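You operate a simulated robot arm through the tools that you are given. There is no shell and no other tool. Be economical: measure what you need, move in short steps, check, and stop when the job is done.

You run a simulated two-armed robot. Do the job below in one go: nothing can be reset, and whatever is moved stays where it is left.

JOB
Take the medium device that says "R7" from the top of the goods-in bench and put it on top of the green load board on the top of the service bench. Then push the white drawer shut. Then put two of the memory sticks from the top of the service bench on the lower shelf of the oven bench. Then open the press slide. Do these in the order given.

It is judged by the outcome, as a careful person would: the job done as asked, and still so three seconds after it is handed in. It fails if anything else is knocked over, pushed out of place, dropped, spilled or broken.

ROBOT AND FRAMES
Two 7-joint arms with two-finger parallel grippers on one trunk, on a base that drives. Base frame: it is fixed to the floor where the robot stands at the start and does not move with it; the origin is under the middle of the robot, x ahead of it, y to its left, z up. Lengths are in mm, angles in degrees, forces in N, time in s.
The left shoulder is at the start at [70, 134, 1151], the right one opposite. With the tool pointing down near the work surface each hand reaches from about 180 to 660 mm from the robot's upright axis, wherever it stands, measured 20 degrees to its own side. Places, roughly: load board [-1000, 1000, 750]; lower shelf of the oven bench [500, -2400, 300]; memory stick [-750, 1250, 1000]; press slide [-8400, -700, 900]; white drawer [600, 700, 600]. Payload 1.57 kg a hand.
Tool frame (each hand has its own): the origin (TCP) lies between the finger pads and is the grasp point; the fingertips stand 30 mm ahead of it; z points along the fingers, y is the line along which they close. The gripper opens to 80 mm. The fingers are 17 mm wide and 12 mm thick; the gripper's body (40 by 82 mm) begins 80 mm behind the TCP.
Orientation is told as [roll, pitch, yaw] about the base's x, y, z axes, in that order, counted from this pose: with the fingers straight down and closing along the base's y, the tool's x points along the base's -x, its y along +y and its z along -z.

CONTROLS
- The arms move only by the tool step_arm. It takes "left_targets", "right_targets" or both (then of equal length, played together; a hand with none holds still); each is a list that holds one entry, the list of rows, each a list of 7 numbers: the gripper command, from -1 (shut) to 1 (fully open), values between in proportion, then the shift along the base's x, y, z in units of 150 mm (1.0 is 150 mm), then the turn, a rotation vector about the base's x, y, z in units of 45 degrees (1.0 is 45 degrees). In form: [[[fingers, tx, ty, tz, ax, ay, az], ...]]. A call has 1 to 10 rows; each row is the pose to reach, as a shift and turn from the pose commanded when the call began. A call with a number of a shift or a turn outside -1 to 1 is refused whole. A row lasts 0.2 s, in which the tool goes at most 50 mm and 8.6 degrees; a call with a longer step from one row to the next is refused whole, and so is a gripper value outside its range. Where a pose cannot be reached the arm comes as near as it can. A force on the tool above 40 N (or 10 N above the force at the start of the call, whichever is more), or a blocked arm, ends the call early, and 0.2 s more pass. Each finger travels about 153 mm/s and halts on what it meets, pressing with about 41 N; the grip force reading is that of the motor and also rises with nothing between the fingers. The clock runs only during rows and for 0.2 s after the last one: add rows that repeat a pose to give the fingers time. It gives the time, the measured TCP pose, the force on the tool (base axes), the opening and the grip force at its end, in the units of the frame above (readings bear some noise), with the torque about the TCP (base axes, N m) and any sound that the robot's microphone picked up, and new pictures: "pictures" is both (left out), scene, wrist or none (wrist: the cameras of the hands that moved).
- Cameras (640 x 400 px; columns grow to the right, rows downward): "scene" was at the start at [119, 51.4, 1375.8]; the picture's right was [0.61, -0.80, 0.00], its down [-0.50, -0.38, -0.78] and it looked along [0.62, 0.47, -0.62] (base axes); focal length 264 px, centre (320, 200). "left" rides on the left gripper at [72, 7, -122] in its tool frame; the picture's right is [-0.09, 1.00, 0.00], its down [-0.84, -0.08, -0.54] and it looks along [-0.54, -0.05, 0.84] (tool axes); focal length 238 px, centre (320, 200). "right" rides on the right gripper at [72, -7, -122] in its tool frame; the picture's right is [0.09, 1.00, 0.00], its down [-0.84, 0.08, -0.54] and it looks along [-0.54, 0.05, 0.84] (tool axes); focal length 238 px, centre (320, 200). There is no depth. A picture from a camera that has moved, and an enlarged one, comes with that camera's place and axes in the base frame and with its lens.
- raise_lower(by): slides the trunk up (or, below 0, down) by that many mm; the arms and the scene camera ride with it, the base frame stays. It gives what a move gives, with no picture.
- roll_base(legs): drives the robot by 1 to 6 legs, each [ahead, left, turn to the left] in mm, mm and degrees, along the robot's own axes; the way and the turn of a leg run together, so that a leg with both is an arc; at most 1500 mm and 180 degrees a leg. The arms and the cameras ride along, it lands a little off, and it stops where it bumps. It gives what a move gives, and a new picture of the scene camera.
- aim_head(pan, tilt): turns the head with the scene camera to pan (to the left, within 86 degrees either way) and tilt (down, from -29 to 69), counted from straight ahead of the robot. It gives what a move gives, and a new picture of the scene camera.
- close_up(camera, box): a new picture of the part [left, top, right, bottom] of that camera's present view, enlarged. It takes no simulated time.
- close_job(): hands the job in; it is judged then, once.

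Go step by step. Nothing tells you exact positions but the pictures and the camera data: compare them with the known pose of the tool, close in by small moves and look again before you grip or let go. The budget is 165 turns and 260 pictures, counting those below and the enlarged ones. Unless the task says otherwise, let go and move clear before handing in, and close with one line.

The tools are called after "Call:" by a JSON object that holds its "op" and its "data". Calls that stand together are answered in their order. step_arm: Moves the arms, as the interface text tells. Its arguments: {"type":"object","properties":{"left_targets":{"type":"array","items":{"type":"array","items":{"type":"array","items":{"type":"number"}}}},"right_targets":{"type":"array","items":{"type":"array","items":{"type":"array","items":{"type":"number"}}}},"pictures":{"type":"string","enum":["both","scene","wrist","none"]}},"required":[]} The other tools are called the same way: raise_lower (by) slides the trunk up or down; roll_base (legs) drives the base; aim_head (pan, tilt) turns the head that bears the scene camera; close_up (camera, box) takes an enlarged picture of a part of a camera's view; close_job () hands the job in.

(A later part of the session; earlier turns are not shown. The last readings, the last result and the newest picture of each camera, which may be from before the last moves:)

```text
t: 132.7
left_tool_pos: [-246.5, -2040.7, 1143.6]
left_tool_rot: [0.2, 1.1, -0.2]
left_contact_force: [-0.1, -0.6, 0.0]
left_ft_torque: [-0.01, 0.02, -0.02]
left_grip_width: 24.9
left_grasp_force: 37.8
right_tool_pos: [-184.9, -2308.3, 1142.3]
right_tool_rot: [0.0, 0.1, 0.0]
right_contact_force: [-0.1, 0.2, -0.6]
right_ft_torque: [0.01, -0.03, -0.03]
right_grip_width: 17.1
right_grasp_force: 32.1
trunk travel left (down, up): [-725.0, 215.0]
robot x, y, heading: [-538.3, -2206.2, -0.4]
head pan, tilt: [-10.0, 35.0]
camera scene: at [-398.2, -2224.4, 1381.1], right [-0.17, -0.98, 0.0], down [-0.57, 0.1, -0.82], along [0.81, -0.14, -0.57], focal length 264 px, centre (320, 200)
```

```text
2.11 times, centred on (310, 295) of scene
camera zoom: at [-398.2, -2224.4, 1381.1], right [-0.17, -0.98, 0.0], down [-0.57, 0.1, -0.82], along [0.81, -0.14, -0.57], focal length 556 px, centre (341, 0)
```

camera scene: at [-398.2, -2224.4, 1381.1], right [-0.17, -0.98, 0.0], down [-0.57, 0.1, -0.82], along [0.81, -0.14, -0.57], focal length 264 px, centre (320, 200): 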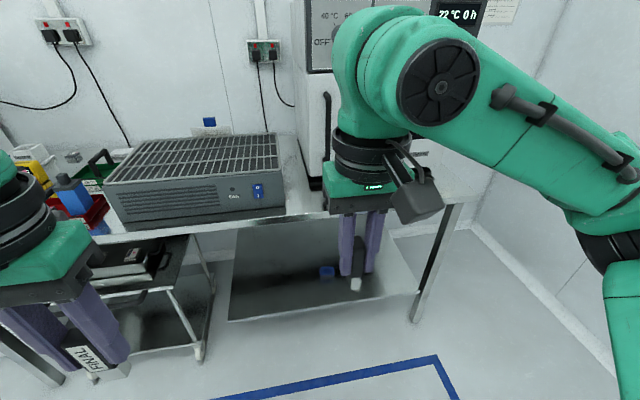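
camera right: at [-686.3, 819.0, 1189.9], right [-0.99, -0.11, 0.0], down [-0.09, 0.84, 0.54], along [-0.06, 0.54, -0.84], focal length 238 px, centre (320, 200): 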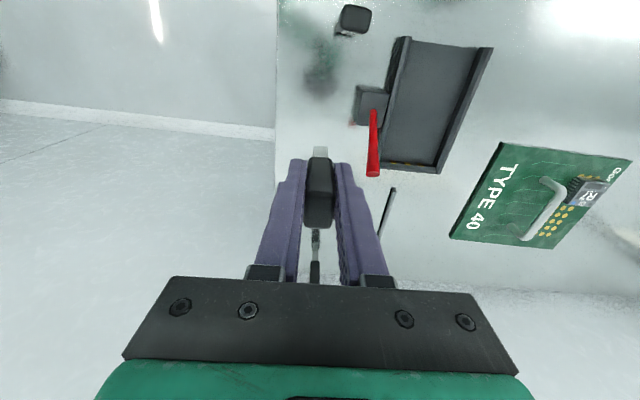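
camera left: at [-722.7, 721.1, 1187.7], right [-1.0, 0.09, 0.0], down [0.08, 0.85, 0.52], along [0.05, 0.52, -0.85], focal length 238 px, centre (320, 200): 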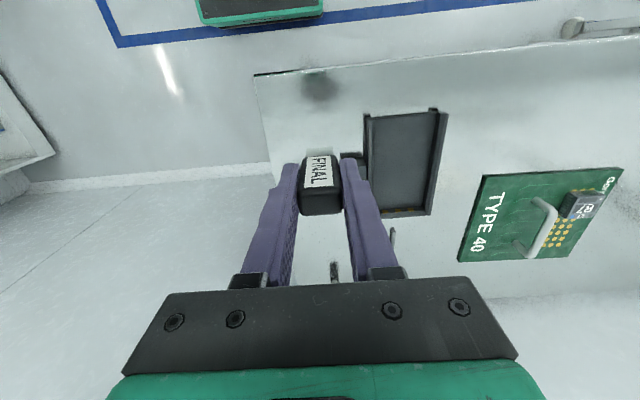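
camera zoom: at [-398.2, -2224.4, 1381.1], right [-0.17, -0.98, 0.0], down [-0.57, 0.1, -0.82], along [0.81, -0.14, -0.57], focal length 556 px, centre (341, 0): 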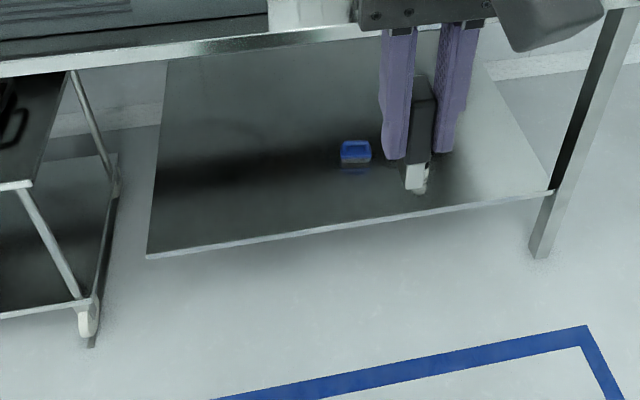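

The shelf is at about z≈285, x from 310, y −1940…−2840, with one small blue item near [488, −2412]. I'll lower the trunk fully so the arms can go under the table top.

Call:
{"op": "raise_lower", "data": {"by": -700}}

Call:
{"op": "roll_base", "data": {"legs": [[250, -140, 0]]}}

Call:
{"op": "aim_head", "data": {"pan": 0, "tilt": 20}}

```text
refused: -700 is not a number from -400 to 400
```

```text
t: 134.6
left_tool_pos: [-1.0, -2179.3, 1142.2]
left_tool_rot: [0.2, 1.1, -0.1]
left_contact_force: [-1.2, 0.2, -0.1]
left_ft_torque: [-0.04, -0.01, 0.01]
left_grip_width: 24.9
left_grasp_force: 36.1
right_tool_pos: [59.9, -2445.3, 1142.1]
right_tool_rot: [-0.1, -0.1, -0.1]
right_contact_force: [-0.7, -0.1, -0.6]
right_ft_torque: [0.03, 0.01, 0.0]
right_grip_width: 17.0
right_grasp_force: 32.3
trunk travel left (down, up): [-725.0, 215.0]
robot x, y, heading: [-288.2, -2350.1, 0.0]
head pan, tilt: [-10.0, 35.0]
camera scene: at [-153.5, -2361.9, 1381.3], right [-0.17, -0.98, 0.0], down [-0.56, 0.1, -0.82], along [0.81, -0.14, -0.57], focal length 264 px, centre (320, 200)
```

scene: 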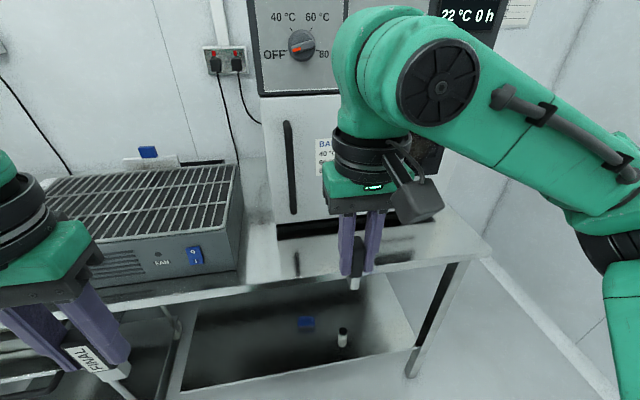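

```text
t: 135.4
left_tool_pos: [0.9, -2180.1, 1142.4]
left_tool_rot: [0.3, 1.1, -0.2]
left_contact_force: [-0.2, 0.2, -0.2]
left_ft_torque: [0.04, 0.04, 0.02]
left_grip_width: 24.9
left_grasp_force: 36.2
right_tool_pos: [61.0, -2446.1, 1141.5]
right_tool_rot: [0.0, 0.1, 0.0]
right_contact_force: [0.4, -0.2, 0.5]
right_ft_torque: [-0.01, 0.0, -0.01]
right_grip_width: 16.8
right_grasp_force: 32.2
trunk travel left (down, up): [-725.0, 215.0]
robot x, y, heading: [-290.4, -2344.2, 0.2]
head pan, tilt: [0.0, 20.0]
camera scene: at [-145.0, -2347.8, 1404.9], right [0.0, -1.0, 0.0], down [-0.34, 0.0, -0.94], along [0.94, 0.0, -0.34], focal length 264 px, centre (320, 200)
```

scene: 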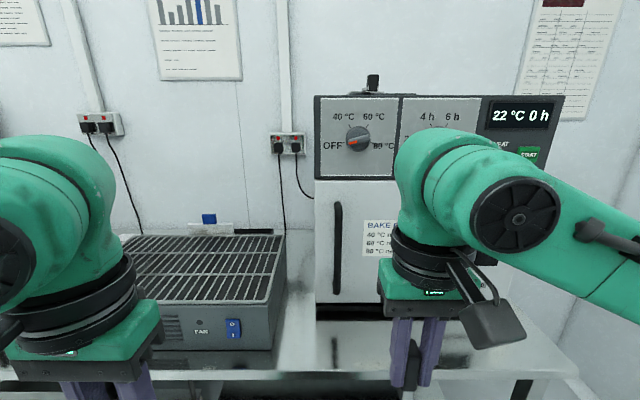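

Call:
{"op": "raise_lower", "data": {"by": -400}}

Call:
{"op": "raise_lower", "data": {"by": -300}}

Call:
{"op": "aim_head", "data": {"pan": 0, "tilt": 25}}

```text
t: 139.2
left_tool_pos: [-0.7, -2179.4, 743.0]
left_tool_rot: [0.2, 1.1, -0.1]
left_contact_force: [-0.4, -0.8, 0.3]
left_ft_torque: [-0.02, 0.0, 0.0]
left_grip_width: 24.7
left_grasp_force: 36.8
right_tool_pos: [60.8, -2445.8, 740.8]
right_tool_rot: [0.0, 0.0, 0.0]
right_contact_force: [-0.2, -0.1, -0.5]
right_ft_torque: [0.0, 0.01, -0.02]
right_grip_width: 17.1
right_grasp_force: 32.0
trunk travel left (down, up): [-325.0, 615.0]
robot x, y, heading: [-291.2, -2344.0, -0.1]
head pan, tilt: [0.0, 20.0]
```

```text
t: 142.2
left_tool_pos: [-0.7, -2179.5, 442.3]
left_tool_rot: [0.2, 1.1, -0.2]
left_contact_force: [0.1, -0.6, 0.4]
left_ft_torque: [-0.03, -0.04, -0.01]
left_grip_width: 24.9
left_grasp_force: 36.2
right_tool_pos: [62.0, -2447.6, 441.7]
right_tool_rot: [0.0, 0.0, 0.0]
right_contact_force: [-0.1, -0.1, -0.1]
right_ft_torque: [0.02, 0.01, -0.01]
right_grip_width: 17.2
right_grasp_force: 32.1
trunk travel left (down, up): [-25.0, 915.0]
robot x, y, heading: [-287.2, -2344.7, -0.5]
head pan, tilt: [0.0, 20.0]
```

```text
t: 142.9
left_tool_pos: [-0.5, -2179.7, 442.9]
left_tool_rot: [0.2, 1.2, -0.1]
left_contact_force: [0.7, 0.4, -0.3]
left_ft_torque: [-0.03, 0.0, -0.02]
left_grip_width: 25.0
left_grasp_force: 36.7
right_tool_pos: [61.4, -2446.4, 441.4]
right_tool_rot: [0.0, 0.0, 0.0]
right_contact_force: [-0.2, 0.1, -0.9]
right_ft_torque: [-0.01, -0.04, -0.02]
right_grip_width: 17.0
right_grasp_force: 32.2
trunk travel left (down, up): [-25.0, 915.0]
robot x, y, heading: [-285.5, -2339.9, 0.1]
head pan, tilt: [0.0, 25.0]
camera scene: at [-146.7, -2347.4, 697.0], right [0.0, -1.0, 0.0], down [-0.42, 0.0, -0.91], along [0.91, 0.0, -0.42], focal length 264 px, centre (320, 200)
```

scene: 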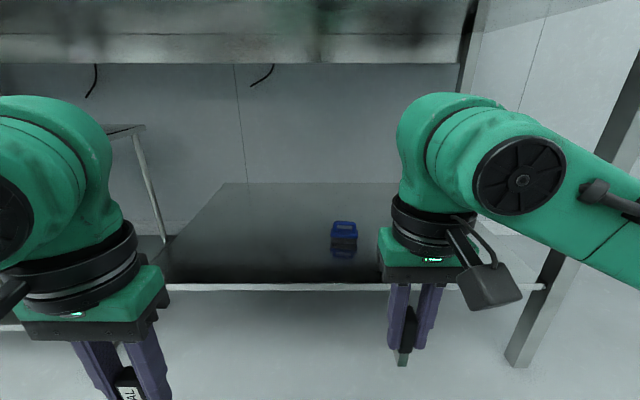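

The view under the table is clear: underside z≈750, shelf front edge near x≈292, and the blue item near [480, −2411]. I'll lower both hands a bit, then drive in.

Call:
{"op": "step_arm", "data": {"right_targets": [[[-1, 0, -0.1, -0.15, 0, 0, 0], [-1, 0, -0.2, -0.28, 0, 0, 0], [-1, 0, -0.2, -0.28, 0, 0, 0]]], "left_targets": [[[-1, 0.15, 0, -0.15, 0, 0, 0], [-1, 0.3, 0, -0.28, 0, 0, 0], [-1, 0.3, 0, -0.28, 0, 0, 0]]], "pictures": "none"}}

Call:
{"op": "roll_base", "data": {"legs": [[270, 0, 0]]}}

```text
t: 143.7
left_tool_pos: [44.9, -2179.2, 400.5]
left_tool_rot: [0.1, 1.1, -0.3]
left_contact_force: [-1.2, -0.2, -0.7]
left_ft_torque: [-0.01, -0.01, 0.03]
left_grip_width: 25.0
left_grasp_force: 36.4
right_tool_pos: [62.0, -2477.2, 398.9]
right_tool_rot: [0.0, 0.0, 0.0]
right_contact_force: [0.3, -0.7, 0.0]
right_ft_torque: [0.01, -0.01, 0.0]
right_grip_width: 17.1
right_grasp_force: 32.4
trunk travel left (down, up): [-25.0, 915.0]
robot x, y, heading: [-293.2, -2345.7, -0.0]
head pan, tilt: [0.0, 25.0]
```

```text
t: 145.6
left_tool_pos: [314.8, -2177.5, 400.8]
left_tool_rot: [0.2, 1.1, -0.1]
left_contact_force: [-0.1, -0.3, 0.0]
left_ft_torque: [-0.01, 0.03, 0.01]
left_grip_width: 25.1
left_grasp_force: 36.8
right_tool_pos: [333.8, -2474.9, 400.2]
right_tool_rot: [0.1, -0.1, 0.1]
right_contact_force: [0.9, 0.4, -0.2]
right_ft_torque: [0.03, 0.0, -0.01]
right_grip_width: 17.0
right_grasp_force: 31.8
trunk travel left (down, up): [-25.0, 915.0]
robot x, y, heading: [-18.8, -2348.8, -0.0]
head pan, tilt: [0.0, 25.0]
camera scene: at [125.3, -2347.1, 696.9], right [0.0, -1.0, 0.0], down [-0.42, 0.0, -0.91], along [0.91, 0.0, -0.42], focal length 264 px, centre (320, 200)
```

scene: 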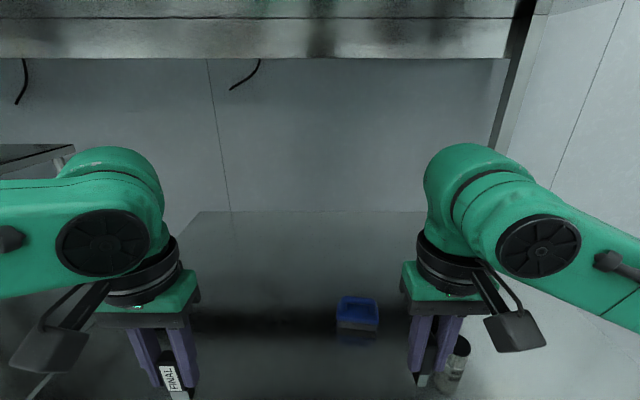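

A bottle stands near [365, −2540], close to the right hand. I'll move the right stick left to about [370, −2410] and extend the left one, then check the wrist views.

Call:
{"op": "step_arm", "data": {"right_targets": [[[-1, 0.0, 0.2, 0, 0, 0, 0], [-1, 0.1, 0.4, 0, 0, 0, 0], [-1, 0.24, 0.43, 0, 0, 0, 0], [-1, 0.24, 0.43, 0, 0, 0, 0]]], "left_targets": [[[-1, 0.15, 0, 0, 0, 0, 0], [-1, 0.3, 0, 0, 0, 0, 0], [-1, 0.43, 0, 0, 0, 0, 0], [-1, 0.43, 0, 0, 0, 0, 0]]], "pictures": "both"}}

```text
t: 146.6
left_tool_pos: [381.3, -2179.4, 399.7]
left_tool_rot: [0.1, 1.1, -0.1]
left_contact_force: [-0.1, -0.5, 0.6]
left_ft_torque: [0.02, -0.01, 0.01]
left_grip_width: 25.1
left_grasp_force: 36.4
right_tool_pos: [368.0, -2410.5, 400.0]
right_tool_rot: [-0.1, 0.1, 0.1]
right_contact_force: [1.2, 0.2, 0.0]
right_ft_torque: [0.02, 0.01, 0.03]
right_grip_width: 17.0
right_grasp_force: 31.8
trunk travel left (down, up): [-25.0, 915.0]
robot x, y, heading: [-18.6, -2342.6, 0.5]
head pan, tilt: [0.0, 25.0]
camera scene: at [125.3, -2347.1, 696.9], right [0.0, -1.0, 0.0], down [-0.42, 0.0, -0.91], along [0.91, 0.0, -0.42], focal length 264 px, centre (320, 200)
camera right: at [297.4, -2416.6, 523.0], right [-0.09, 1.0, 0.0], down [0.84, 0.08, 0.54], along [0.54, 0.05, -0.84], focal length 238 px, centre (320, 200)
camera left: at [310.8, -2172.0, 522.8], right [0.09, 1.0, 0.0], down [0.85, -0.08, 0.53], along [0.52, -0.05, -0.85], focal length 238 px, centre (320, 200)
```

scene: 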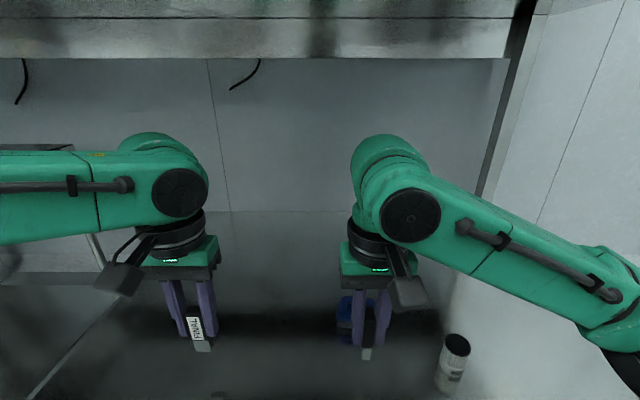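
right: 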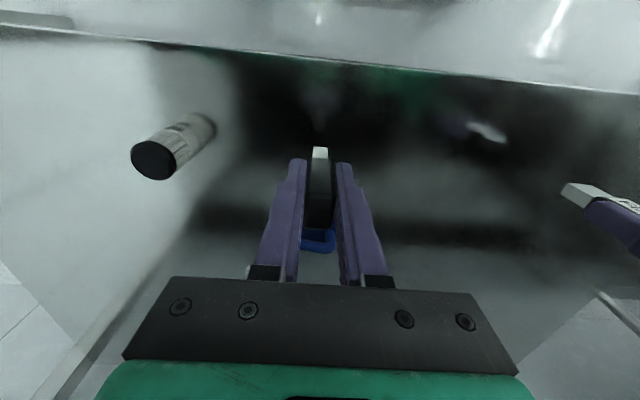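
left: 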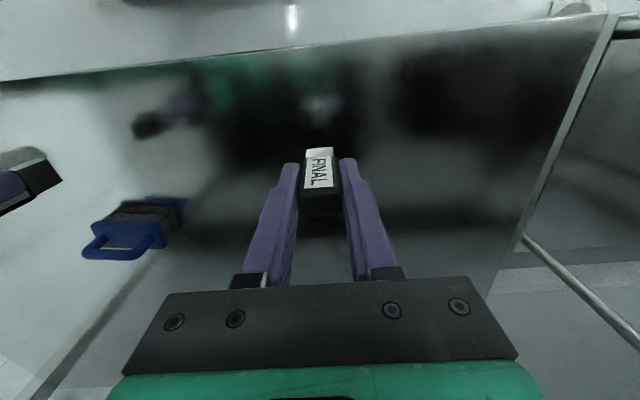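

The shelf's front edge is at x≈303 and both spots are clear. I'll lower both hands most of the way.

Call:
{"op": "step_arm", "data": {"right_targets": [[[-1, 0, 0, -0.1, 0, 0, 0], [-1, 0, 0, -0.18, 0, 0, 0], [-1, 0, 0, -0.24, 0, 0, 0], [-1, 0, 0, -0.24, 0, 0, 0]]], "left_targets": [[[-1, 0, 0, -0.1, 0, 0, 0], [-1, 0, 0, -0.18, 0, 0, 0], [-1, 0, 0, -0.24, 0, 0, 0], [-1, 0, 0, -0.24, 0, 0, 0]]], "pictures": "scene"}}

Call:
{"op": "close_up", "data": {"camera": "scene", "box": [140, 270, 420, 400]}}

```text
t: 147.6
left_tool_pos: [379.8, -2179.7, 364.0]
left_tool_rot: [0.3, 1.3, -0.2]
left_contact_force: [0.4, 0.1, -0.2]
left_ft_torque: [0.01, 0.02, 0.03]
left_grip_width: 24.8
left_grasp_force: 36.2
right_tool_pos: [369.9, -2410.8, 362.7]
right_tool_rot: [0.0, 0.1, 0.0]
right_contact_force: [0.1, 0.5, -0.3]
right_ft_torque: [0.01, -0.01, 0.01]
right_grip_width: 17.2
right_grasp_force: 32.4
trunk travel left (down, up): [-25.0, 915.0]
robot x, y, heading: [-19.9, -2347.6, 0.0]
head pan, tilt: [0.0, 25.0]
camera scene: at [125.3, -2347.1, 696.9], right [0.0, -1.0, 0.0], down [-0.42, 0.0, -0.91], along [0.91, 0.0, -0.42], focal length 264 px, centre (320, 200)
```

scene: 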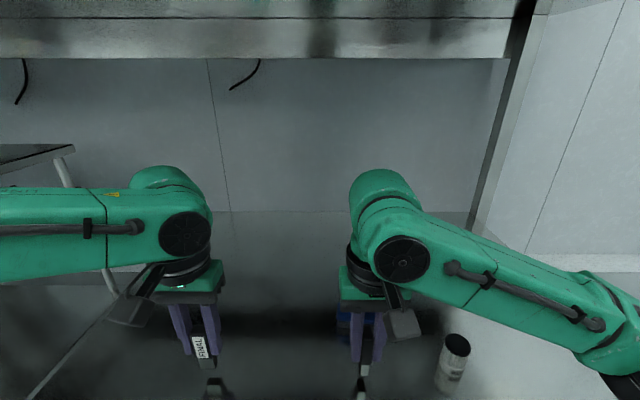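

```text
2.29 times, centred on (280, 335) of scene
camera zoom: at [125.3, -2347.1, 696.9], right [0.0, -1.0, 0.0], down [-0.42, 0.0, -0.91], along [0.91, 0.0, -0.42], focal length 604 px, centre (411, -109)
```

zoom: 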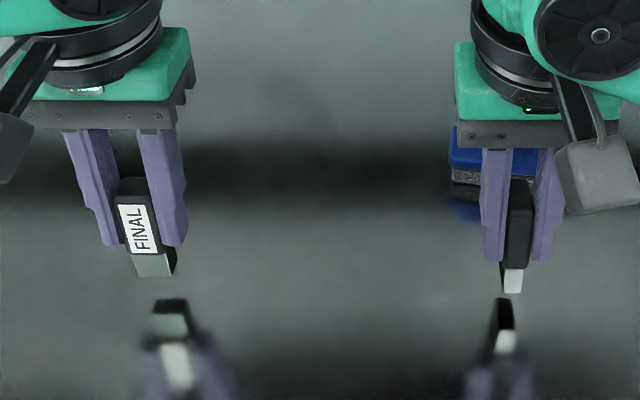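

The reflections suggest both sticks are still about 13 mm above the shelf. I'll lower 9 mm, then creep down.

Call:
{"op": "step_arm", "data": {"right_targets": [[[-1, 0, 0, -0.03, 0, 0, 0], [-1, 0, 0, -0.06, 0, 0, 0], [-1, 0, 0, -0.06, 0, 0, 0]]], "left_targets": [[[-1, 0, 0, -0.03, 0, 0, 0], [-1, 0, 0, -0.06, 0, 0, 0], [-1, 0, 0, -0.06, 0, 0, 0]]], "pictures": "none"}}

Call:
{"op": "close_up", "data": {"camera": "scene", "box": [140, 270, 420, 400]}}

```text
t: 148.4
left_tool_pos: [380.5, -2178.9, 355.4]
left_tool_rot: [0.2, 1.1, -0.1]
left_contact_force: [-0.4, 0.4, -0.6]
left_ft_torque: [-0.02, 0.0, 0.03]
left_grip_width: 25.1
left_grasp_force: 36.6
right_tool_pos: [369.0, -2409.4, 354.9]
right_tool_rot: [0.0, 0.0, 0.1]
right_contact_force: [-0.4, -0.3, 0.0]
right_ft_torque: [-0.01, 0.03, -0.02]
right_grip_width: 17.0
right_grasp_force: 31.9
trunk travel left (down, up): [-25.0, 915.0]
robot x, y, heading: [-16.1, -2345.2, 0.1]
head pan, tilt: [0.0, 25.0]
```

```text
2.29 times, centred on (280, 335) of scene
camera zoom: at [125.3, -2347.1, 696.9], right [0.0, -1.0, 0.0], down [-0.42, 0.0, -0.91], along [0.91, 0.0, -0.42], focal length 604 px, centre (411, -109)
```

zoom: 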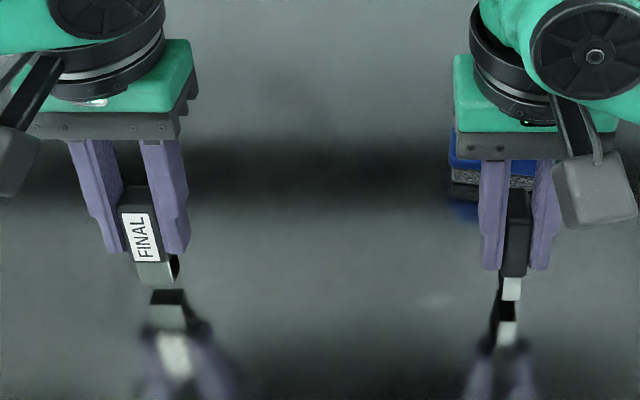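

Call:
{"op": "step_arm", "data": {"right_targets": [[[-1, 0, 0, -0.02, 0, 0, 0], [-1, 0, 0, -0.04, 0, 0, 0], [-1, 0, 0, -0.04, 0, 0, 0]]], "left_targets": [[[-1, 0, 0, -0.02, 0, 0, 0], [-1, 0, 0, -0.04, 0, 0, 0], [-1, 0, 0, -0.04, 0, 0, 0]]], "pictures": "none"}}

Call:
{"op": "step_arm", "data": {"right_targets": [[[-1, 0, 0, -0.014, 0, 0, 0], [-1, 0, 0, -0.014, 0, 0, 0]]], "left_targets": [[[-1, 0, 0, -0.014, 0, 0, 0], [-1, 0, 0, -0.014, 0, 0, 0]]], "pictures": "none"}}

Call:
{"op": "close_up", "data": {"camera": "scene", "box": [140, 270, 420, 400]}}

```text
t: 149.2
left_tool_pos: [380.8, -2178.6, 349.6]
left_tool_rot: [0.2, 1.3, -0.2]
left_contact_force: [0.3, 0.5, -1.1]
left_ft_torque: [0.03, -0.01, -0.01]
left_grip_width: 24.9
left_grasp_force: 36.8
right_tool_pos: [370.1, -2410.4, 348.9]
right_tool_rot: [-0.1, 0.0, 0.1]
right_contact_force: [0.4, -0.5, 0.0]
right_ft_torque: [0.01, 0.0, -0.02]
right_grip_width: 16.9
right_grasp_force: 32.3
trunk travel left (down, up): [-25.0, 915.0]
robot x, y, heading: [-15.9, -2345.9, 0.2]
head pan, tilt: [0.0, 25.0]
```

```text
t: 149.8
left_tool_pos: [380.1, -2178.3, 346.1]
left_tool_rot: [0.2, 1.2, -0.1]
left_contact_force: [0.6, 0.2, 0.2]
left_ft_torque: [-0.01, -0.04, -0.01]
left_grip_width: 24.7
left_grasp_force: 37.3
right_tool_pos: [370.3, -2411.0, 346.8]
right_tool_rot: [0.0, 0.1, 0.1]
right_contact_force: [0.7, 0.1, -0.1]
right_ft_torque: [-0.05, 0.01, 0.01]
right_grip_width: 17.2
right_grasp_force: 32.5
trunk travel left (down, up): [-25.0, 915.0]
robot x, y, heading: [-18.0, -2348.0, -0.1]
head pan, tilt: [0.0, 25.0]
```

```text
2.29 times, centred on (280, 335) of scene
camera zoom: at [125.3, -2347.1, 696.9], right [0.0, -1.0, 0.0], down [-0.42, 0.0, -0.91], along [0.91, 0.0, -0.42], focal length 604 px, centre (411, -109)
```

zoom: 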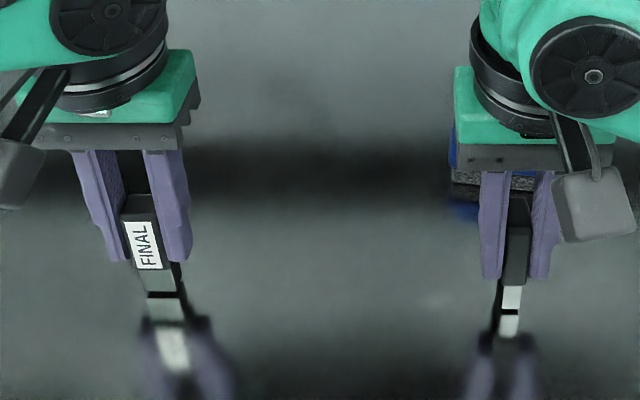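

Call:
{"op": "step_arm", "data": {"right_targets": [[[-1, 0, 0, -0.014, 0, 0, 0], [-1, 0, 0, -0.014, 0, 0, 0]]], "left_targets": [[[-1, 0, 0, -0.014, 0, 0, 0], [-1, 0, 0, -0.014, 0, 0, 0]]], "pictures": "none"}}

Call:
{"op": "step_arm", "data": {"right_targets": [[[-1, 0, 0, -0.012, 0, 0, 0], [-1, 0, 0, -0.012, 0, 0, 0]]], "left_targets": [[[-1, 0, 0, -0.012, 0, 0, 0], [-1, 0, 0, -0.012, 0, 0, 0]]], "pictures": "none"}}

Call:
{"op": "close_up", "data": {"camera": "scene", "box": [140, 270, 420, 400]}}

```text
t: 150.4
left_tool_pos: [381.3, -2178.8, 345.7]
left_tool_rot: [0.2, 1.1, -0.1]
left_contact_force: [-0.7, 0.2, 0.1]
left_ft_torque: [0.02, -0.03, 0.01]
left_grip_width: 24.8
left_grasp_force: 36.4
right_tool_pos: [370.9, -2410.9, 345.0]
right_tool_rot: [-0.1, 0.0, 0.0]
right_contact_force: [0.1, 0.0, 0.2]
right_ft_torque: [-0.02, 0.01, -0.03]
right_grip_width: 17.1
right_grasp_force: 32.1
trunk travel left (down, up): [-25.0, 915.0]
robot x, y, heading: [-15.8, -2346.0, 0.1]
head pan, tilt: [0.0, 25.0]
```

```text
t: 151.0
left_tool_pos: [380.4, -2179.1, 344.0]
left_tool_rot: [0.3, 1.1, -0.1]
left_contact_force: [-0.1, -0.5, 0.2]
left_ft_torque: [0.02, 0.02, 0.02]
left_grip_width: 24.9
left_grasp_force: 36.5
right_tool_pos: [370.3, -2411.1, 344.0]
right_tool_rot: [0.0, -0.2, 0.1]
right_contact_force: [0.8, 0.4, 6.5]
right_ft_torque: [-0.01, -0.08, 0.02]
right_grip_width: 17.3
right_grasp_force: 32.0
trunk travel left (down, up): [-25.0, 915.0]
robot x, y, heading: [-19.0, -2348.2, 0.1]
head pan, tilt: [0.0, 25.0]
```

```text
2.29 times, centred on (280, 335) of scene
camera zoom: at [124.8, -2347.1, 697.2], right [0.0, -1.0, 0.0], down [-0.42, 0.0, -0.91], along [0.91, 0.0, -0.42], focal length 604 px, centre (411, -109)
```

zoom: 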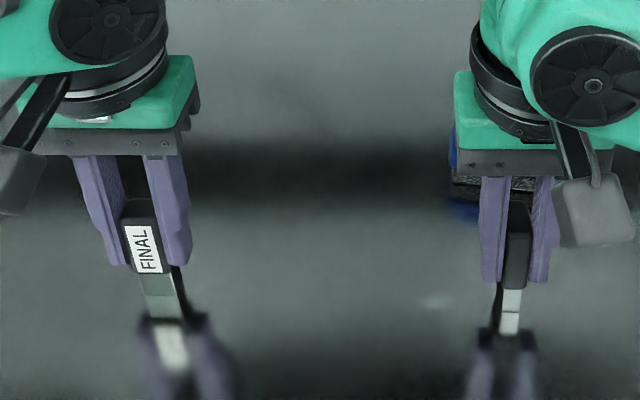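

The right stick touches (6.5 N). One more millimetre for the left.

Call:
{"op": "step_arm", "data": {"left_targets": [[[-1, 0, 0, -0.009, 0, 0, 0], [-1, 0, 0, -0.009, 0, 0, 0]]], "pictures": "none"}}

```text
t: 151.6
left_tool_pos: [380.6, -2178.5, 343.7]
left_tool_rot: [0.3, 1.0, -0.1]
left_contact_force: [-1.6, 1.4, 11.0]
left_ft_torque: [-0.02, 0.05, 0.02]
left_grip_width: 24.7
left_grasp_force: 36.6
right_tool_pos: [368.9, -2411.8, 343.0]
right_tool_rot: [0.0, -0.1, 0.1]
right_contact_force: [2.0, 0.2, 5.6]
right_ft_torque: [0.0, -0.18, -0.01]
right_grip_width: 17.2
right_grasp_force: 32.2
trunk travel left (down, up): [-25.0, 915.0]
robot x, y, heading: [-14.7, -2345.9, 0.1]
head pan, tilt: [0.0, 25.0]
```

Both sticks are standing on the shelf. I'll open slowly in place.

Call:
{"op": "step_arm", "data": {"right_targets": [[[-0.58, 0, 0, 0.003, 0, 0, 0], [-0.5, 0, 0, 0.003, 0, 0, 0], [-0.3, 0, 0, 0.003, 0, 0, 0], [0, 0, 0, 0.003, 0, 0, 0], [0, 0, 0, 0.003, 0, 0, 0]]], "left_targets": [[[-0.38, 0, 0, 0.003, 0, 0, 0], [-0.3, 0, 0, 0.003, 0, 0, 0], [-0.1, 0, 0, 0.003, 0, 0, 0], [0.2, 0, 0, 0.003, 0, 0, 0], [0.2, 0, 0, 0.003, 0, 0, 0]]], "pictures": "both"}}

```text
t: 152.8
left_tool_pos: [380.3, -2178.4, 341.7]
left_tool_rot: [0.2, 1.1, -0.1]
left_contact_force: [-0.5, -0.2, -0.2]
left_ft_torque: [0.01, 0.07, 0.02]
left_grip_width: 48.2
left_grasp_force: 0.0
right_tool_pos: [370.1, -2412.1, 342.3]
right_tool_rot: [0.0, 0.0, 0.1]
right_contact_force: [0.1, -0.3, 0.4]
right_ft_torque: [-0.04, -0.01, 0.0]
right_grip_width: 40.1
right_grasp_force: 0.1
trunk travel left (down, up): [-25.0, 915.0]
robot x, y, heading: [-16.7, -2345.8, 0.2]
head pan, tilt: [0.0, 25.0]
camera scene: at [125.3, -2347.1, 696.9], right [0.0, -1.0, 0.0], down [-0.42, 0.0, -0.91], along [0.91, 0.0, -0.42], focal length 264 px, centre (320, 200)
camera right: at [298.5, -2417.5, 465.6], right [-0.09, 1.0, 0.0], down [0.84, 0.08, 0.54], along [0.54, 0.05, -0.84], focal length 238 px, centre (320, 200)
camera left: at [310.2, -2171.7, 465.4], right [0.09, 1.0, 0.0], down [0.85, -0.08, 0.52], along [0.52, -0.05, -0.85], focal length 238 px, centre (320, 200)
```

scene: 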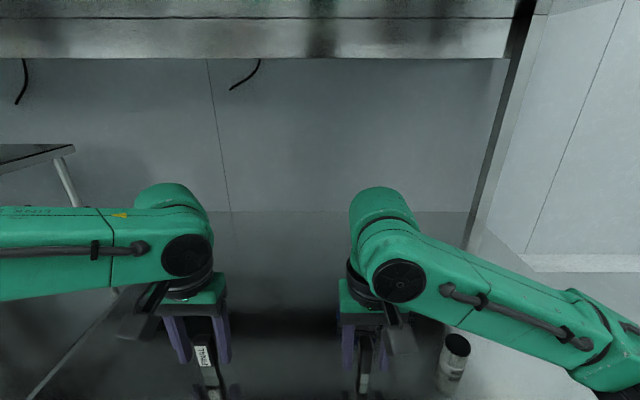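
right: 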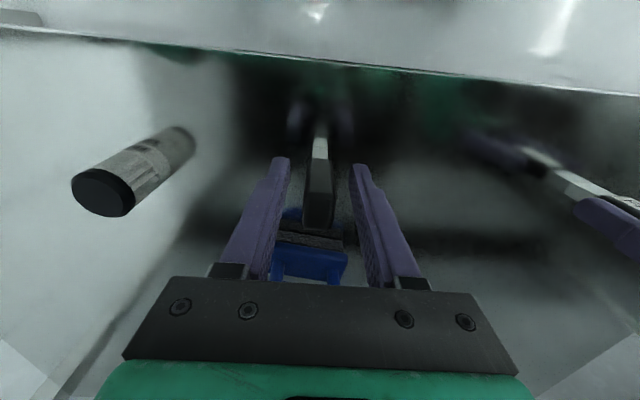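
left: 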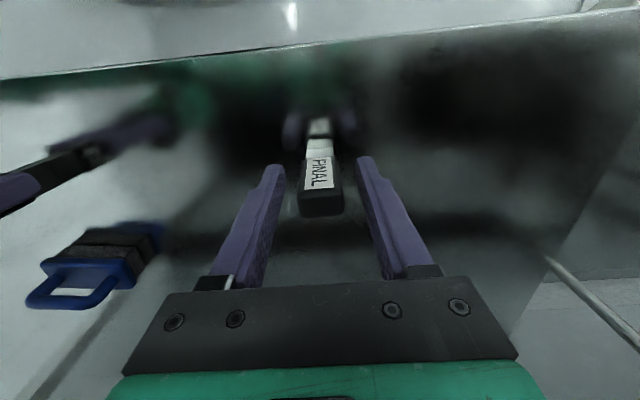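

Both sticks stand freely. I'll raise the hands straight up, then back out.

Call:
{"op": "step_arm", "data": {"right_targets": [[[0, 0, 0, 0.1, 0, 0, 0], [0, 0, 0, 0.25, 0, 0, 0], [0, 0, 0, 0.4, 0, 0, 0], [0, 0, 0, 0.52, 0, 0, 0], [0, 0, 0, 0.52, 0, 0, 0]]], "left_targets": [[[0.2, 0, 0, 0.1, 0, 0, 0], [0.2, 0, 0, 0.25, 0, 0, 0], [0.2, 0, 0, 0.4, 0, 0, 0], [0.2, 0, 0, 0.52, 0, 0, 0], [0.2, 0, 0, 0.52, 0, 0, 0]]], "pictures": "scene"}}

Call:
{"op": "close_up", "data": {"camera": "right", "box": [0, 0, 640, 400]}}

```text
t: 154.0
left_tool_pos: [378.7, -2178.4, 421.7]
left_tool_rot: [0.2, 1.1, 0.0]
left_contact_force: [0.1, 0.3, -0.2]
left_ft_torque: [-0.03, -0.01, 0.0]
left_grip_width: 48.1
left_grasp_force: 0.1
right_tool_pos: [370.2, -2410.6, 420.0]
right_tool_rot: [0.0, 0.0, 0.2]
right_contact_force: [0.4, -0.1, 0.0]
right_ft_torque: [-0.01, 0.0, 0.0]
right_grip_width: 40.2
right_grasp_force: 0.1
trunk travel left (down, up): [-25.0, 915.0]
robot x, y, heading: [-15.6, -2347.7, 0.1]
head pan, tilt: [0.0, 25.0]
camera scene: at [125.2, -2347.1, 696.9], right [0.0, -1.0, 0.0], down [-0.42, 0.0, -0.91], along [0.91, 0.0, -0.42], focal length 264 px, centre (320, 200)
```

scene: 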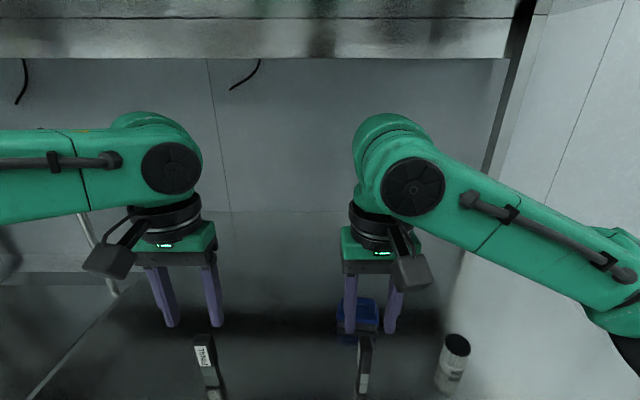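

```text
1.00 times, centred on (320, 200) of right
camera zoom: at [298.6, -2417.2, 543.1], right [-0.09, 1.0, 0.0], down [0.84, 0.08, 0.54], along [0.54, 0.05, -0.84], focal length 238 px, centre (320, 200)
```

zoom: 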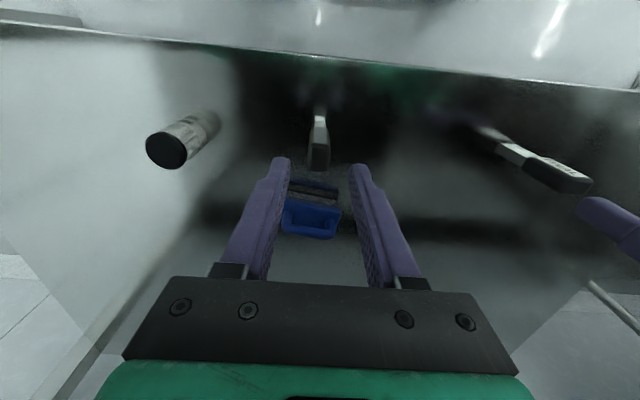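

Call:
{"op": "roll_base", "data": {"legs": [[-550, 0, 0]]}}

Call:
{"op": "raise_lower", "data": {"by": 400}}

Call:
{"op": "raise_lower", "data": {"by": 300}}

Call:
{"op": "close_up", "data": {"camera": "scene", "box": [160, 200, 480, 400]}}

```text
t: 157.2
left_tool_pos: [-177.0, -2177.7, 420.7]
left_tool_rot: [0.2, 1.1, 0.4]
left_contact_force: [-0.5, -1.0, 0.6]
left_ft_torque: [0.02, -0.02, -0.02]
left_grip_width: 47.9
left_grasp_force: 0.1
right_tool_pos: [-184.1, -2410.4, 420.8]
right_tool_rot: [-0.1, -0.1, 0.7]
right_contact_force: [-0.6, -0.6, 0.4]
right_ft_torque: [0.04, -0.01, 0.02]
right_grip_width: 40.1
right_grasp_force: 0.0
trunk travel left (down, up): [-25.0, 915.0]
robot x, y, heading: [-571.4, -2350.2, 0.5]
head pan, tilt: [0.0, 25.0]
camera scene: at [-428.4, -2348.8, 696.9], right [0.01, -1.0, 0.0], down [-0.42, 0.0, -0.91], along [0.91, 0.01, -0.42], focal length 264 px, centre (320, 200)
```

scene: 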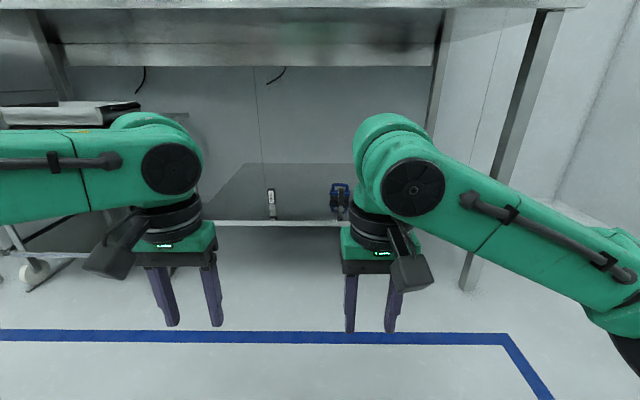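

```text
t: 161.0
left_tool_pos: [-175.2, -2177.7, 820.7]
left_tool_rot: [0.2, 1.1, 0.3]
left_contact_force: [-0.3, 0.2, 0.6]
left_ft_torque: [-0.01, 0.01, -0.01]
left_grip_width: 48.1
left_grasp_force: 0.0
right_tool_pos: [-183.4, -2410.5, 820.5]
right_tool_rot: [0.0, 0.0, 0.6]
right_contact_force: [0.6, -0.6, 0.6]
right_ft_torque: [0.02, 0.03, 0.03]
right_grip_width: 39.9
right_grasp_force: 0.0
trunk travel left (down, up): [-425.0, 515.0]
robot x, y, heading: [-569.8, -2347.4, 0.5]
head pan, tilt: [0.0, 25.0]
```

```text
t: 164.0
left_tool_pos: [-174.3, -2178.6, 1121.2]
left_tool_rot: [0.3, 1.0, 0.4]
left_contact_force: [-1.0, -0.2, 0.6]
left_ft_torque: [-0.02, -0.01, 0.04]
left_grip_width: 47.9
left_grasp_force: 0.1
right_tool_pos: [-183.4, -2410.6, 1120.1]
right_tool_rot: [0.0, 0.0, 0.6]
right_contact_force: [0.6, -0.1, -0.7]
right_ft_torque: [0.02, -0.01, 0.03]
right_grip_width: 40.1
right_grasp_force: 0.0
trunk travel left (down, up): [-725.0, 215.0]
robot x, y, heading: [-569.6, -2347.5, 0.6]
head pan, tilt: [0.0, 25.0]
```

```text
2.00 times, centred on (320, 300) of scene
camera zoom: at [-428.3, -2348.7, 1396.9], right [0.01, -1.0, 0.0], down [-0.42, 0.0, -0.91], along [0.91, 0.01, -0.42], focal length 528 px, centre (320, 0)
```

zoom: 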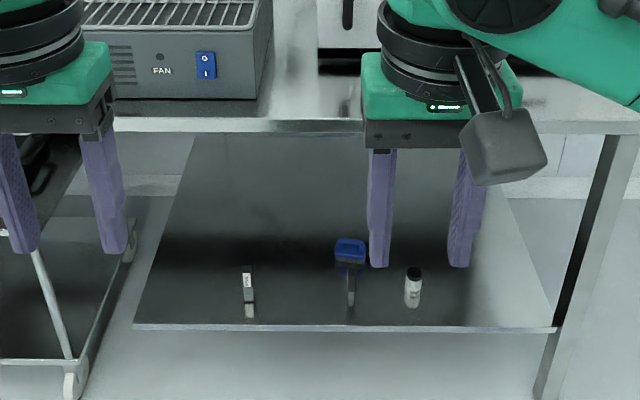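

Both sticks stand on the lower shelf. Next is the press slide; I'll tuck the arms, turn round and look toward −x.

Call:
{"op": "step_arm", "data": {"right_targets": [[[-1, -0.3, 0, 0, 0, 0, 0], [-1, -0.6, 0, 0, 0, 0, 0], [-1, -0.6, 0, 0, 0, 0, 0]]], "left_targets": [[[-1, -0.3, 0, 0, 0, 0, 0], [-1, -0.6, 0, 0, 0, 0, 0], [-1, -0.6, 0, 0, 0, 0, 0]]], "pictures": "none"}}

Call:
{"op": "roll_base", "data": {"legs": [[-300, 0, 0], [0, 0, 179.5]]}}

Call:
{"op": "aim_head", "data": {"pan": -10, "tilt": 8}}

```text
t: 164.8
left_tool_pos: [-265.5, -2178.1, 1119.1]
left_tool_rot: [0.1, 1.4, 0.4]
left_contact_force: [0.0, 0.6, 0.4]
left_ft_torque: [0.01, 0.06, -0.02]
left_grip_width: 0.0
left_grasp_force: 21.6
right_tool_pos: [-270.8, -2411.2, 1117.8]
right_tool_rot: [0.1, 0.2, 0.5]
right_contact_force: [0.3, 0.2, -1.8]
right_ft_torque: [-0.01, 0.03, 0.01]
right_grip_width: 0.1
right_grasp_force: 20.9
trunk travel left (down, up): [-725.0, 215.0]
robot x, y, heading: [-571.0, -2347.8, 0.4]
head pan, tilt: [0.0, 25.0]
```

```text
t: 174.1
left_tool_pos: [-1181.6, -2504.7, 1119.6]
left_tool_rot: [0.3, 1.2, 176.9]
left_contact_force: [0.3, -0.1, 0.2]
left_ft_torque: [0.03, -0.02, -0.02]
left_grip_width: 0.0
left_grasp_force: 21.0
right_tool_pos: [-1161.1, -2271.0, 1119.1]
right_tool_rot: [0.0, 0.0, 177.1]
right_contact_force: [-0.7, -0.2, -0.2]
right_ft_torque: [0.02, 0.0, 0.0]
right_grip_width: 0.0
right_grasp_force: 21.3
trunk travel left (down, up): [-725.0, 215.0]
robot x, y, heading: [-868.6, -2355.0, 177.3]
head pan, tilt: [0.0, 25.0]
camera scene: at [-1009.8, -2344.4, 1396.9], right [0.05, 1.0, 0.0], down [0.42, -0.02, -0.91], along [-0.91, 0.05, -0.42], focal length 264 px, centre (320, 200)
```

scene: 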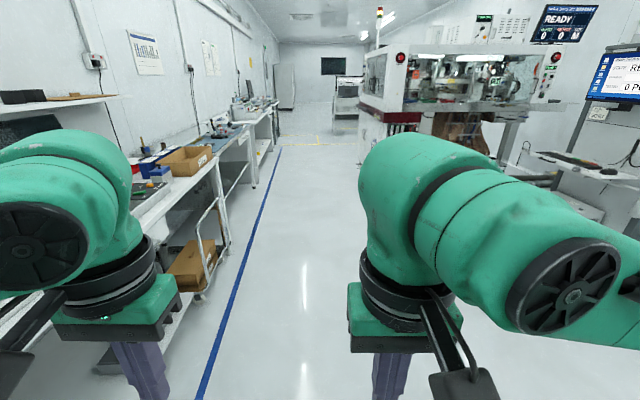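

```text
t: 174.9
left_tool_pos: [-1181.9, -2505.9, 1120.1]
left_tool_rot: [0.1, 1.0, 176.9]
left_contact_force: [-0.7, 0.0, 0.2]
left_ft_torque: [0.02, -0.02, 0.01]
left_grip_width: 0.0
left_grasp_force: 21.4
right_tool_pos: [-1160.7, -2270.6, 1119.4]
right_tool_rot: [0.1, 0.0, 177.1]
right_contact_force: [0.6, 0.1, -0.6]
right_ft_torque: [0.01, 0.01, -0.04]
right_grip_width: 0.0
right_grasp_force: 21.7
trunk travel left (down, up): [-725.0, 215.0]
robot x, y, heading: [-867.7, -2350.5, 177.0]
head pan, tilt: [-10.0, 8.0]
camera scene: at [-1008.1, -2328.5, 1424.5], right [0.22, 0.97, 0.0], down [0.14, -0.03, -0.99], along [-0.97, 0.22, -0.14], focal length 264 px, centre (320, 200)
```

scene: 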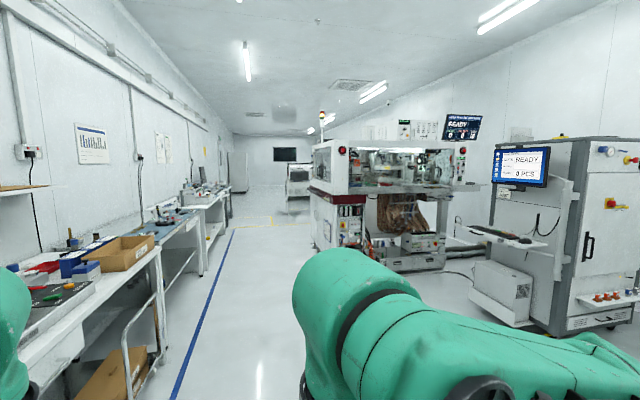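

There is a clear aisle between the left-hand benches (y<−2700) and the central machine (y>−1340). I'll drive along y≈−2080.

Call:
{"op": "roll_base", "data": {"legs": [[0, -250, 3], [1500, 0, 0], [1500, 0, 0], [1300, 0, 0]]}}

```text
t: 196.9
left_tool_pos: [-5486.9, -2165.7, 1118.8]
left_tool_rot: [0.2, 1.1, 177.8]
left_contact_force: [0.7, 0.2, 0.2]
left_ft_torque: [0.02, 0.02, -0.03]
left_grip_width: 0.2
left_grasp_force: 21.5
right_tool_pos: [-5469.9, -1931.2, 1119.8]
right_tool_rot: [0.0, 0.1, 177.9]
right_contact_force: [0.1, 0.0, 0.0]
right_ft_torque: [0.03, -0.01, 0.01]
right_grip_width: 0.1
right_grasp_force: 21.5
trunk travel left (down, up): [-725.0, 215.0]
robot x, y, heading: [-5173.8, -2009.3, 177.8]
head pan, tilt: [-10.0, 8.0]
camera scene: at [-5315.3, -1986.8, 1424.6], right [0.21, 0.98, 0.0], down [0.14, -0.03, -0.99], along [-0.97, 0.21, -0.14], focal length 264 px, centre (320, 200)
```

scene: 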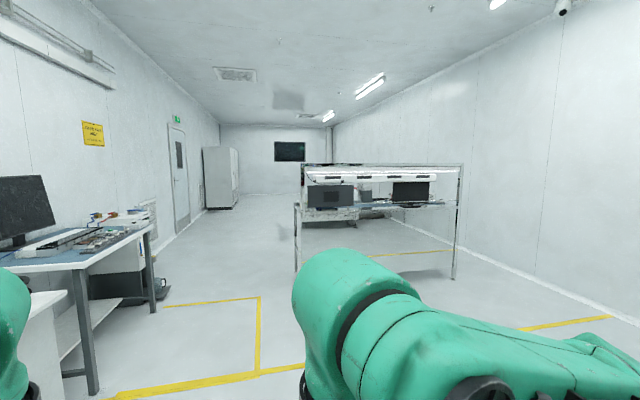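

Call:
{"op": "close_up", "data": {"camera": "scene", "box": [280, 150, 480, 275]}}

```text
3.20 times, centred on (380, 212) of scene
camera zoom: at [-5315.3, -1986.8, 1424.6], right [0.21, 0.98, 0.0], down [0.14, -0.03, -0.99], along [-0.97, 0.21, -0.14], focal length 845 px, centre (128, 160)
```

zoom: 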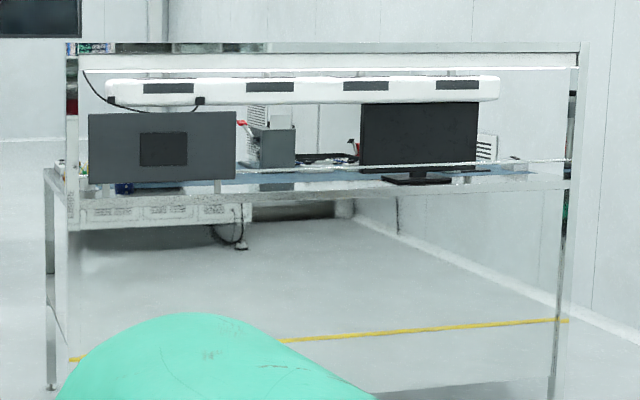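

That is the back of a bench at x≈−8300. I'll drive along its left end and look at it from the side.

Call:
{"op": "roll_base", "data": {"legs": [[0, 300, 2.2], [1500, 0, 0], [1500, 0, 0]]}}

Call:
{"op": "aim_head", "data": {"pan": -60, "tilt": 20}}

```text
t: 213.0
left_tool_pos: [-8465.3, -2542.6, 1120.4]
left_tool_rot: [0.1, 1.1, -177.6]
left_contact_force: [0.5, 0.2, -0.7]
left_ft_torque: [-0.01, -0.04, -0.02]
left_grip_width: 0.0
left_grasp_force: 21.4
right_tool_pos: [-8467.2, -2307.2, 1120.0]
right_tool_rot: [0.0, 0.0, -177.4]
right_contact_force: [-0.6, 0.7, -0.8]
right_ft_torque: [0.0, 0.02, 0.03]
right_grip_width: 0.2
right_grasp_force: 21.3
trunk travel left (down, up): [-725.0, 215.0]
robot x, y, heading: [-8171.0, -2362.0, -177.6]
head pan, tilt: [-10.0, 8.0]
camera scene: at [-8309.4, -2350.6, 1424.6], right [0.13, 0.99, 0.0], down [0.14, -0.02, -0.99], along [-0.98, 0.13, -0.14], focal length 264 px, centre (320, 200)
```

scene: 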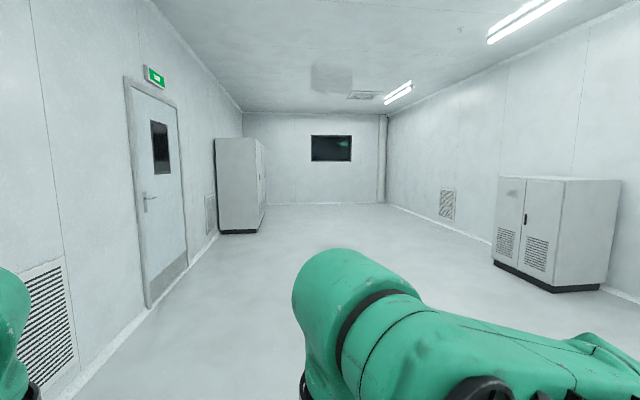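

```text
t: 214.2
left_tool_pos: [-8465.0, -2542.4, 1119.9]
left_tool_rot: [0.2, 1.0, -177.5]
left_contact_force: [0.3, 0.5, -0.4]
left_ft_torque: [-0.02, 0.0, -0.01]
left_grip_width: 0.0
left_grasp_force: 21.5
right_tool_pos: [-8468.3, -2309.1, 1118.7]
right_tool_rot: [0.0, 0.1, -177.4]
right_contact_force: [-0.3, -0.1, -0.9]
right_ft_torque: [0.0, -0.02, 0.03]
right_grip_width: 0.0
right_grasp_force: 21.1
trunk travel left (down, up): [-725.0, 215.0]
robot x, y, heading: [-8168.3, -2363.8, -177.6]
head pan, tilt: [-60.0, 20.0]
camera scene: at [-8268.1, -2284.2, 1405.1], right [0.84, 0.54, 0.0], down [0.18, -0.29, -0.94], along [-0.51, 0.79, -0.34], focal length 264 px, centre (320, 200)
```

scene: 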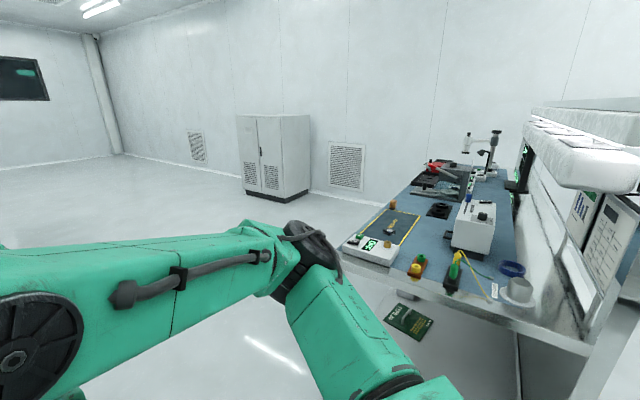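

I see the bench's working side, which faces −x. I'll zoom in to find the press.

Call:
{"op": "close_up", "data": {"camera": "scene", "box": [330, 110, 570, 310]}}

```text
2.00 times, centred on (450, 210) of scene
camera zoom: at [-8268.1, -2284.2, 1405.1], right [0.84, 0.54, 0.0], down [0.18, -0.29, -0.94], along [-0.51, 0.79, -0.34], focal length 528 px, centre (60, 180)
```

zoom: 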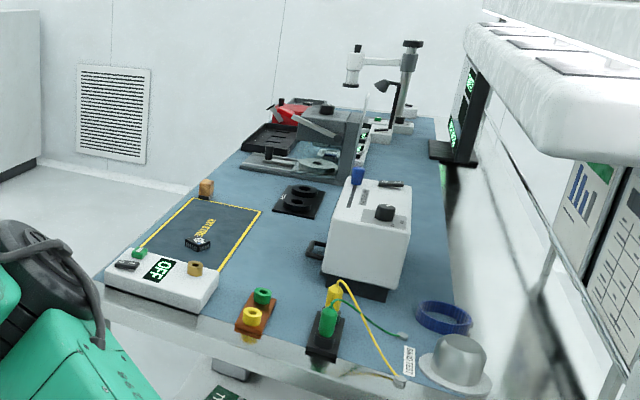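

The press appears to be mid-bench. I'll go round to the working side and face it.

Call:
{"op": "aim_head", "data": {"pan": 0, "tilt": 35}}

Call:
{"op": "roll_base", "data": {"legs": [[1030, 0, 0], [0, 0, 177.6], [0, 1500, 0], [0, 170, 0]]}}

```text
t: 215.5
left_tool_pos: [-8465.1, -2543.3, 1120.3]
left_tool_rot: [0.3, 1.2, -177.7]
left_contact_force: [-0.2, -0.4, 0.7]
left_ft_torque: [-0.02, 0.02, -0.01]
left_grip_width: 0.0
left_grasp_force: 21.5
right_tool_pos: [-8468.2, -2309.2, 1118.9]
right_tool_rot: [0.0, 0.0, -177.5]
right_contact_force: [-0.8, 1.1, -0.9]
right_ft_torque: [0.0, -0.02, 0.01]
right_grip_width: 0.0
right_grasp_force: 21.8
trunk travel left (down, up): [-725.0, 215.0]
robot x, y, heading: [-8169.0, -2357.8, -177.5]
head pan, tilt: [0.0, 35.0]
camera scene: at [-8305.9, -2366.4, 1381.2], right [-0.04, 1.0, 0.0], down [0.57, 0.03, -0.82], along [-0.82, -0.04, -0.57], focal length 264 px, centre (320, 200)
```

scene: 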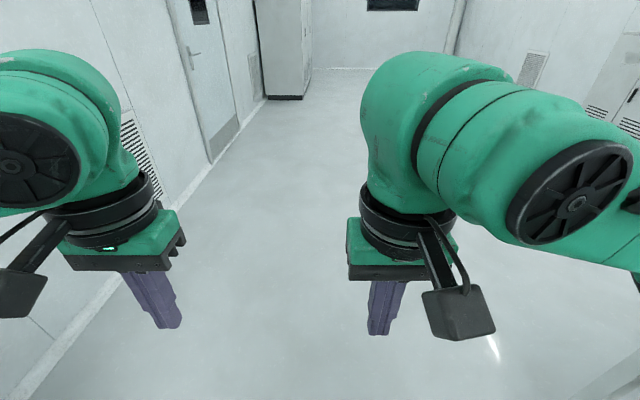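

```text
t: 236.2
left_tool_pos: [-8922.8, -562.3, 1121.0]
left_tool_rot: [0.2, 1.0, 1.1]
left_contact_force: [-0.2, 0.3, -0.4]
left_ft_torque: [0.0, 0.01, -0.02]
left_grip_width: 0.0
left_grasp_force: 21.4
right_tool_pos: [-8926.1, -796.0, 1119.0]
right_tool_rot: [0.1, -0.1, 1.2]
right_contact_force: [0.0, -0.5, 0.1]
right_ft_torque: [-0.02, 0.01, 0.0]
right_grip_width: 0.2
right_grasp_force: 20.8
trunk travel left (down, up): [-725.0, 215.0]
robot x, y, heading: [-9225.9, -735.0, 1.0]
head pan, tilt: [0.0, 35.0]
camera scene: at [-9087.1, -736.3, 1381.2], right [0.02, -1.0, 0.0], down [-0.57, -0.01, -0.82], along [0.82, 0.02, -0.57], focal length 264 px, centre (320, 200)
```

scene: 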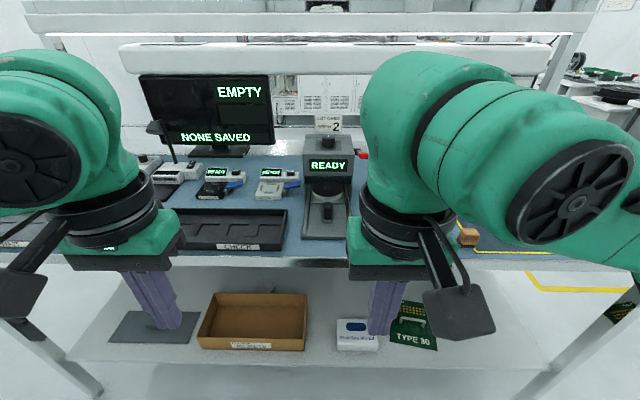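

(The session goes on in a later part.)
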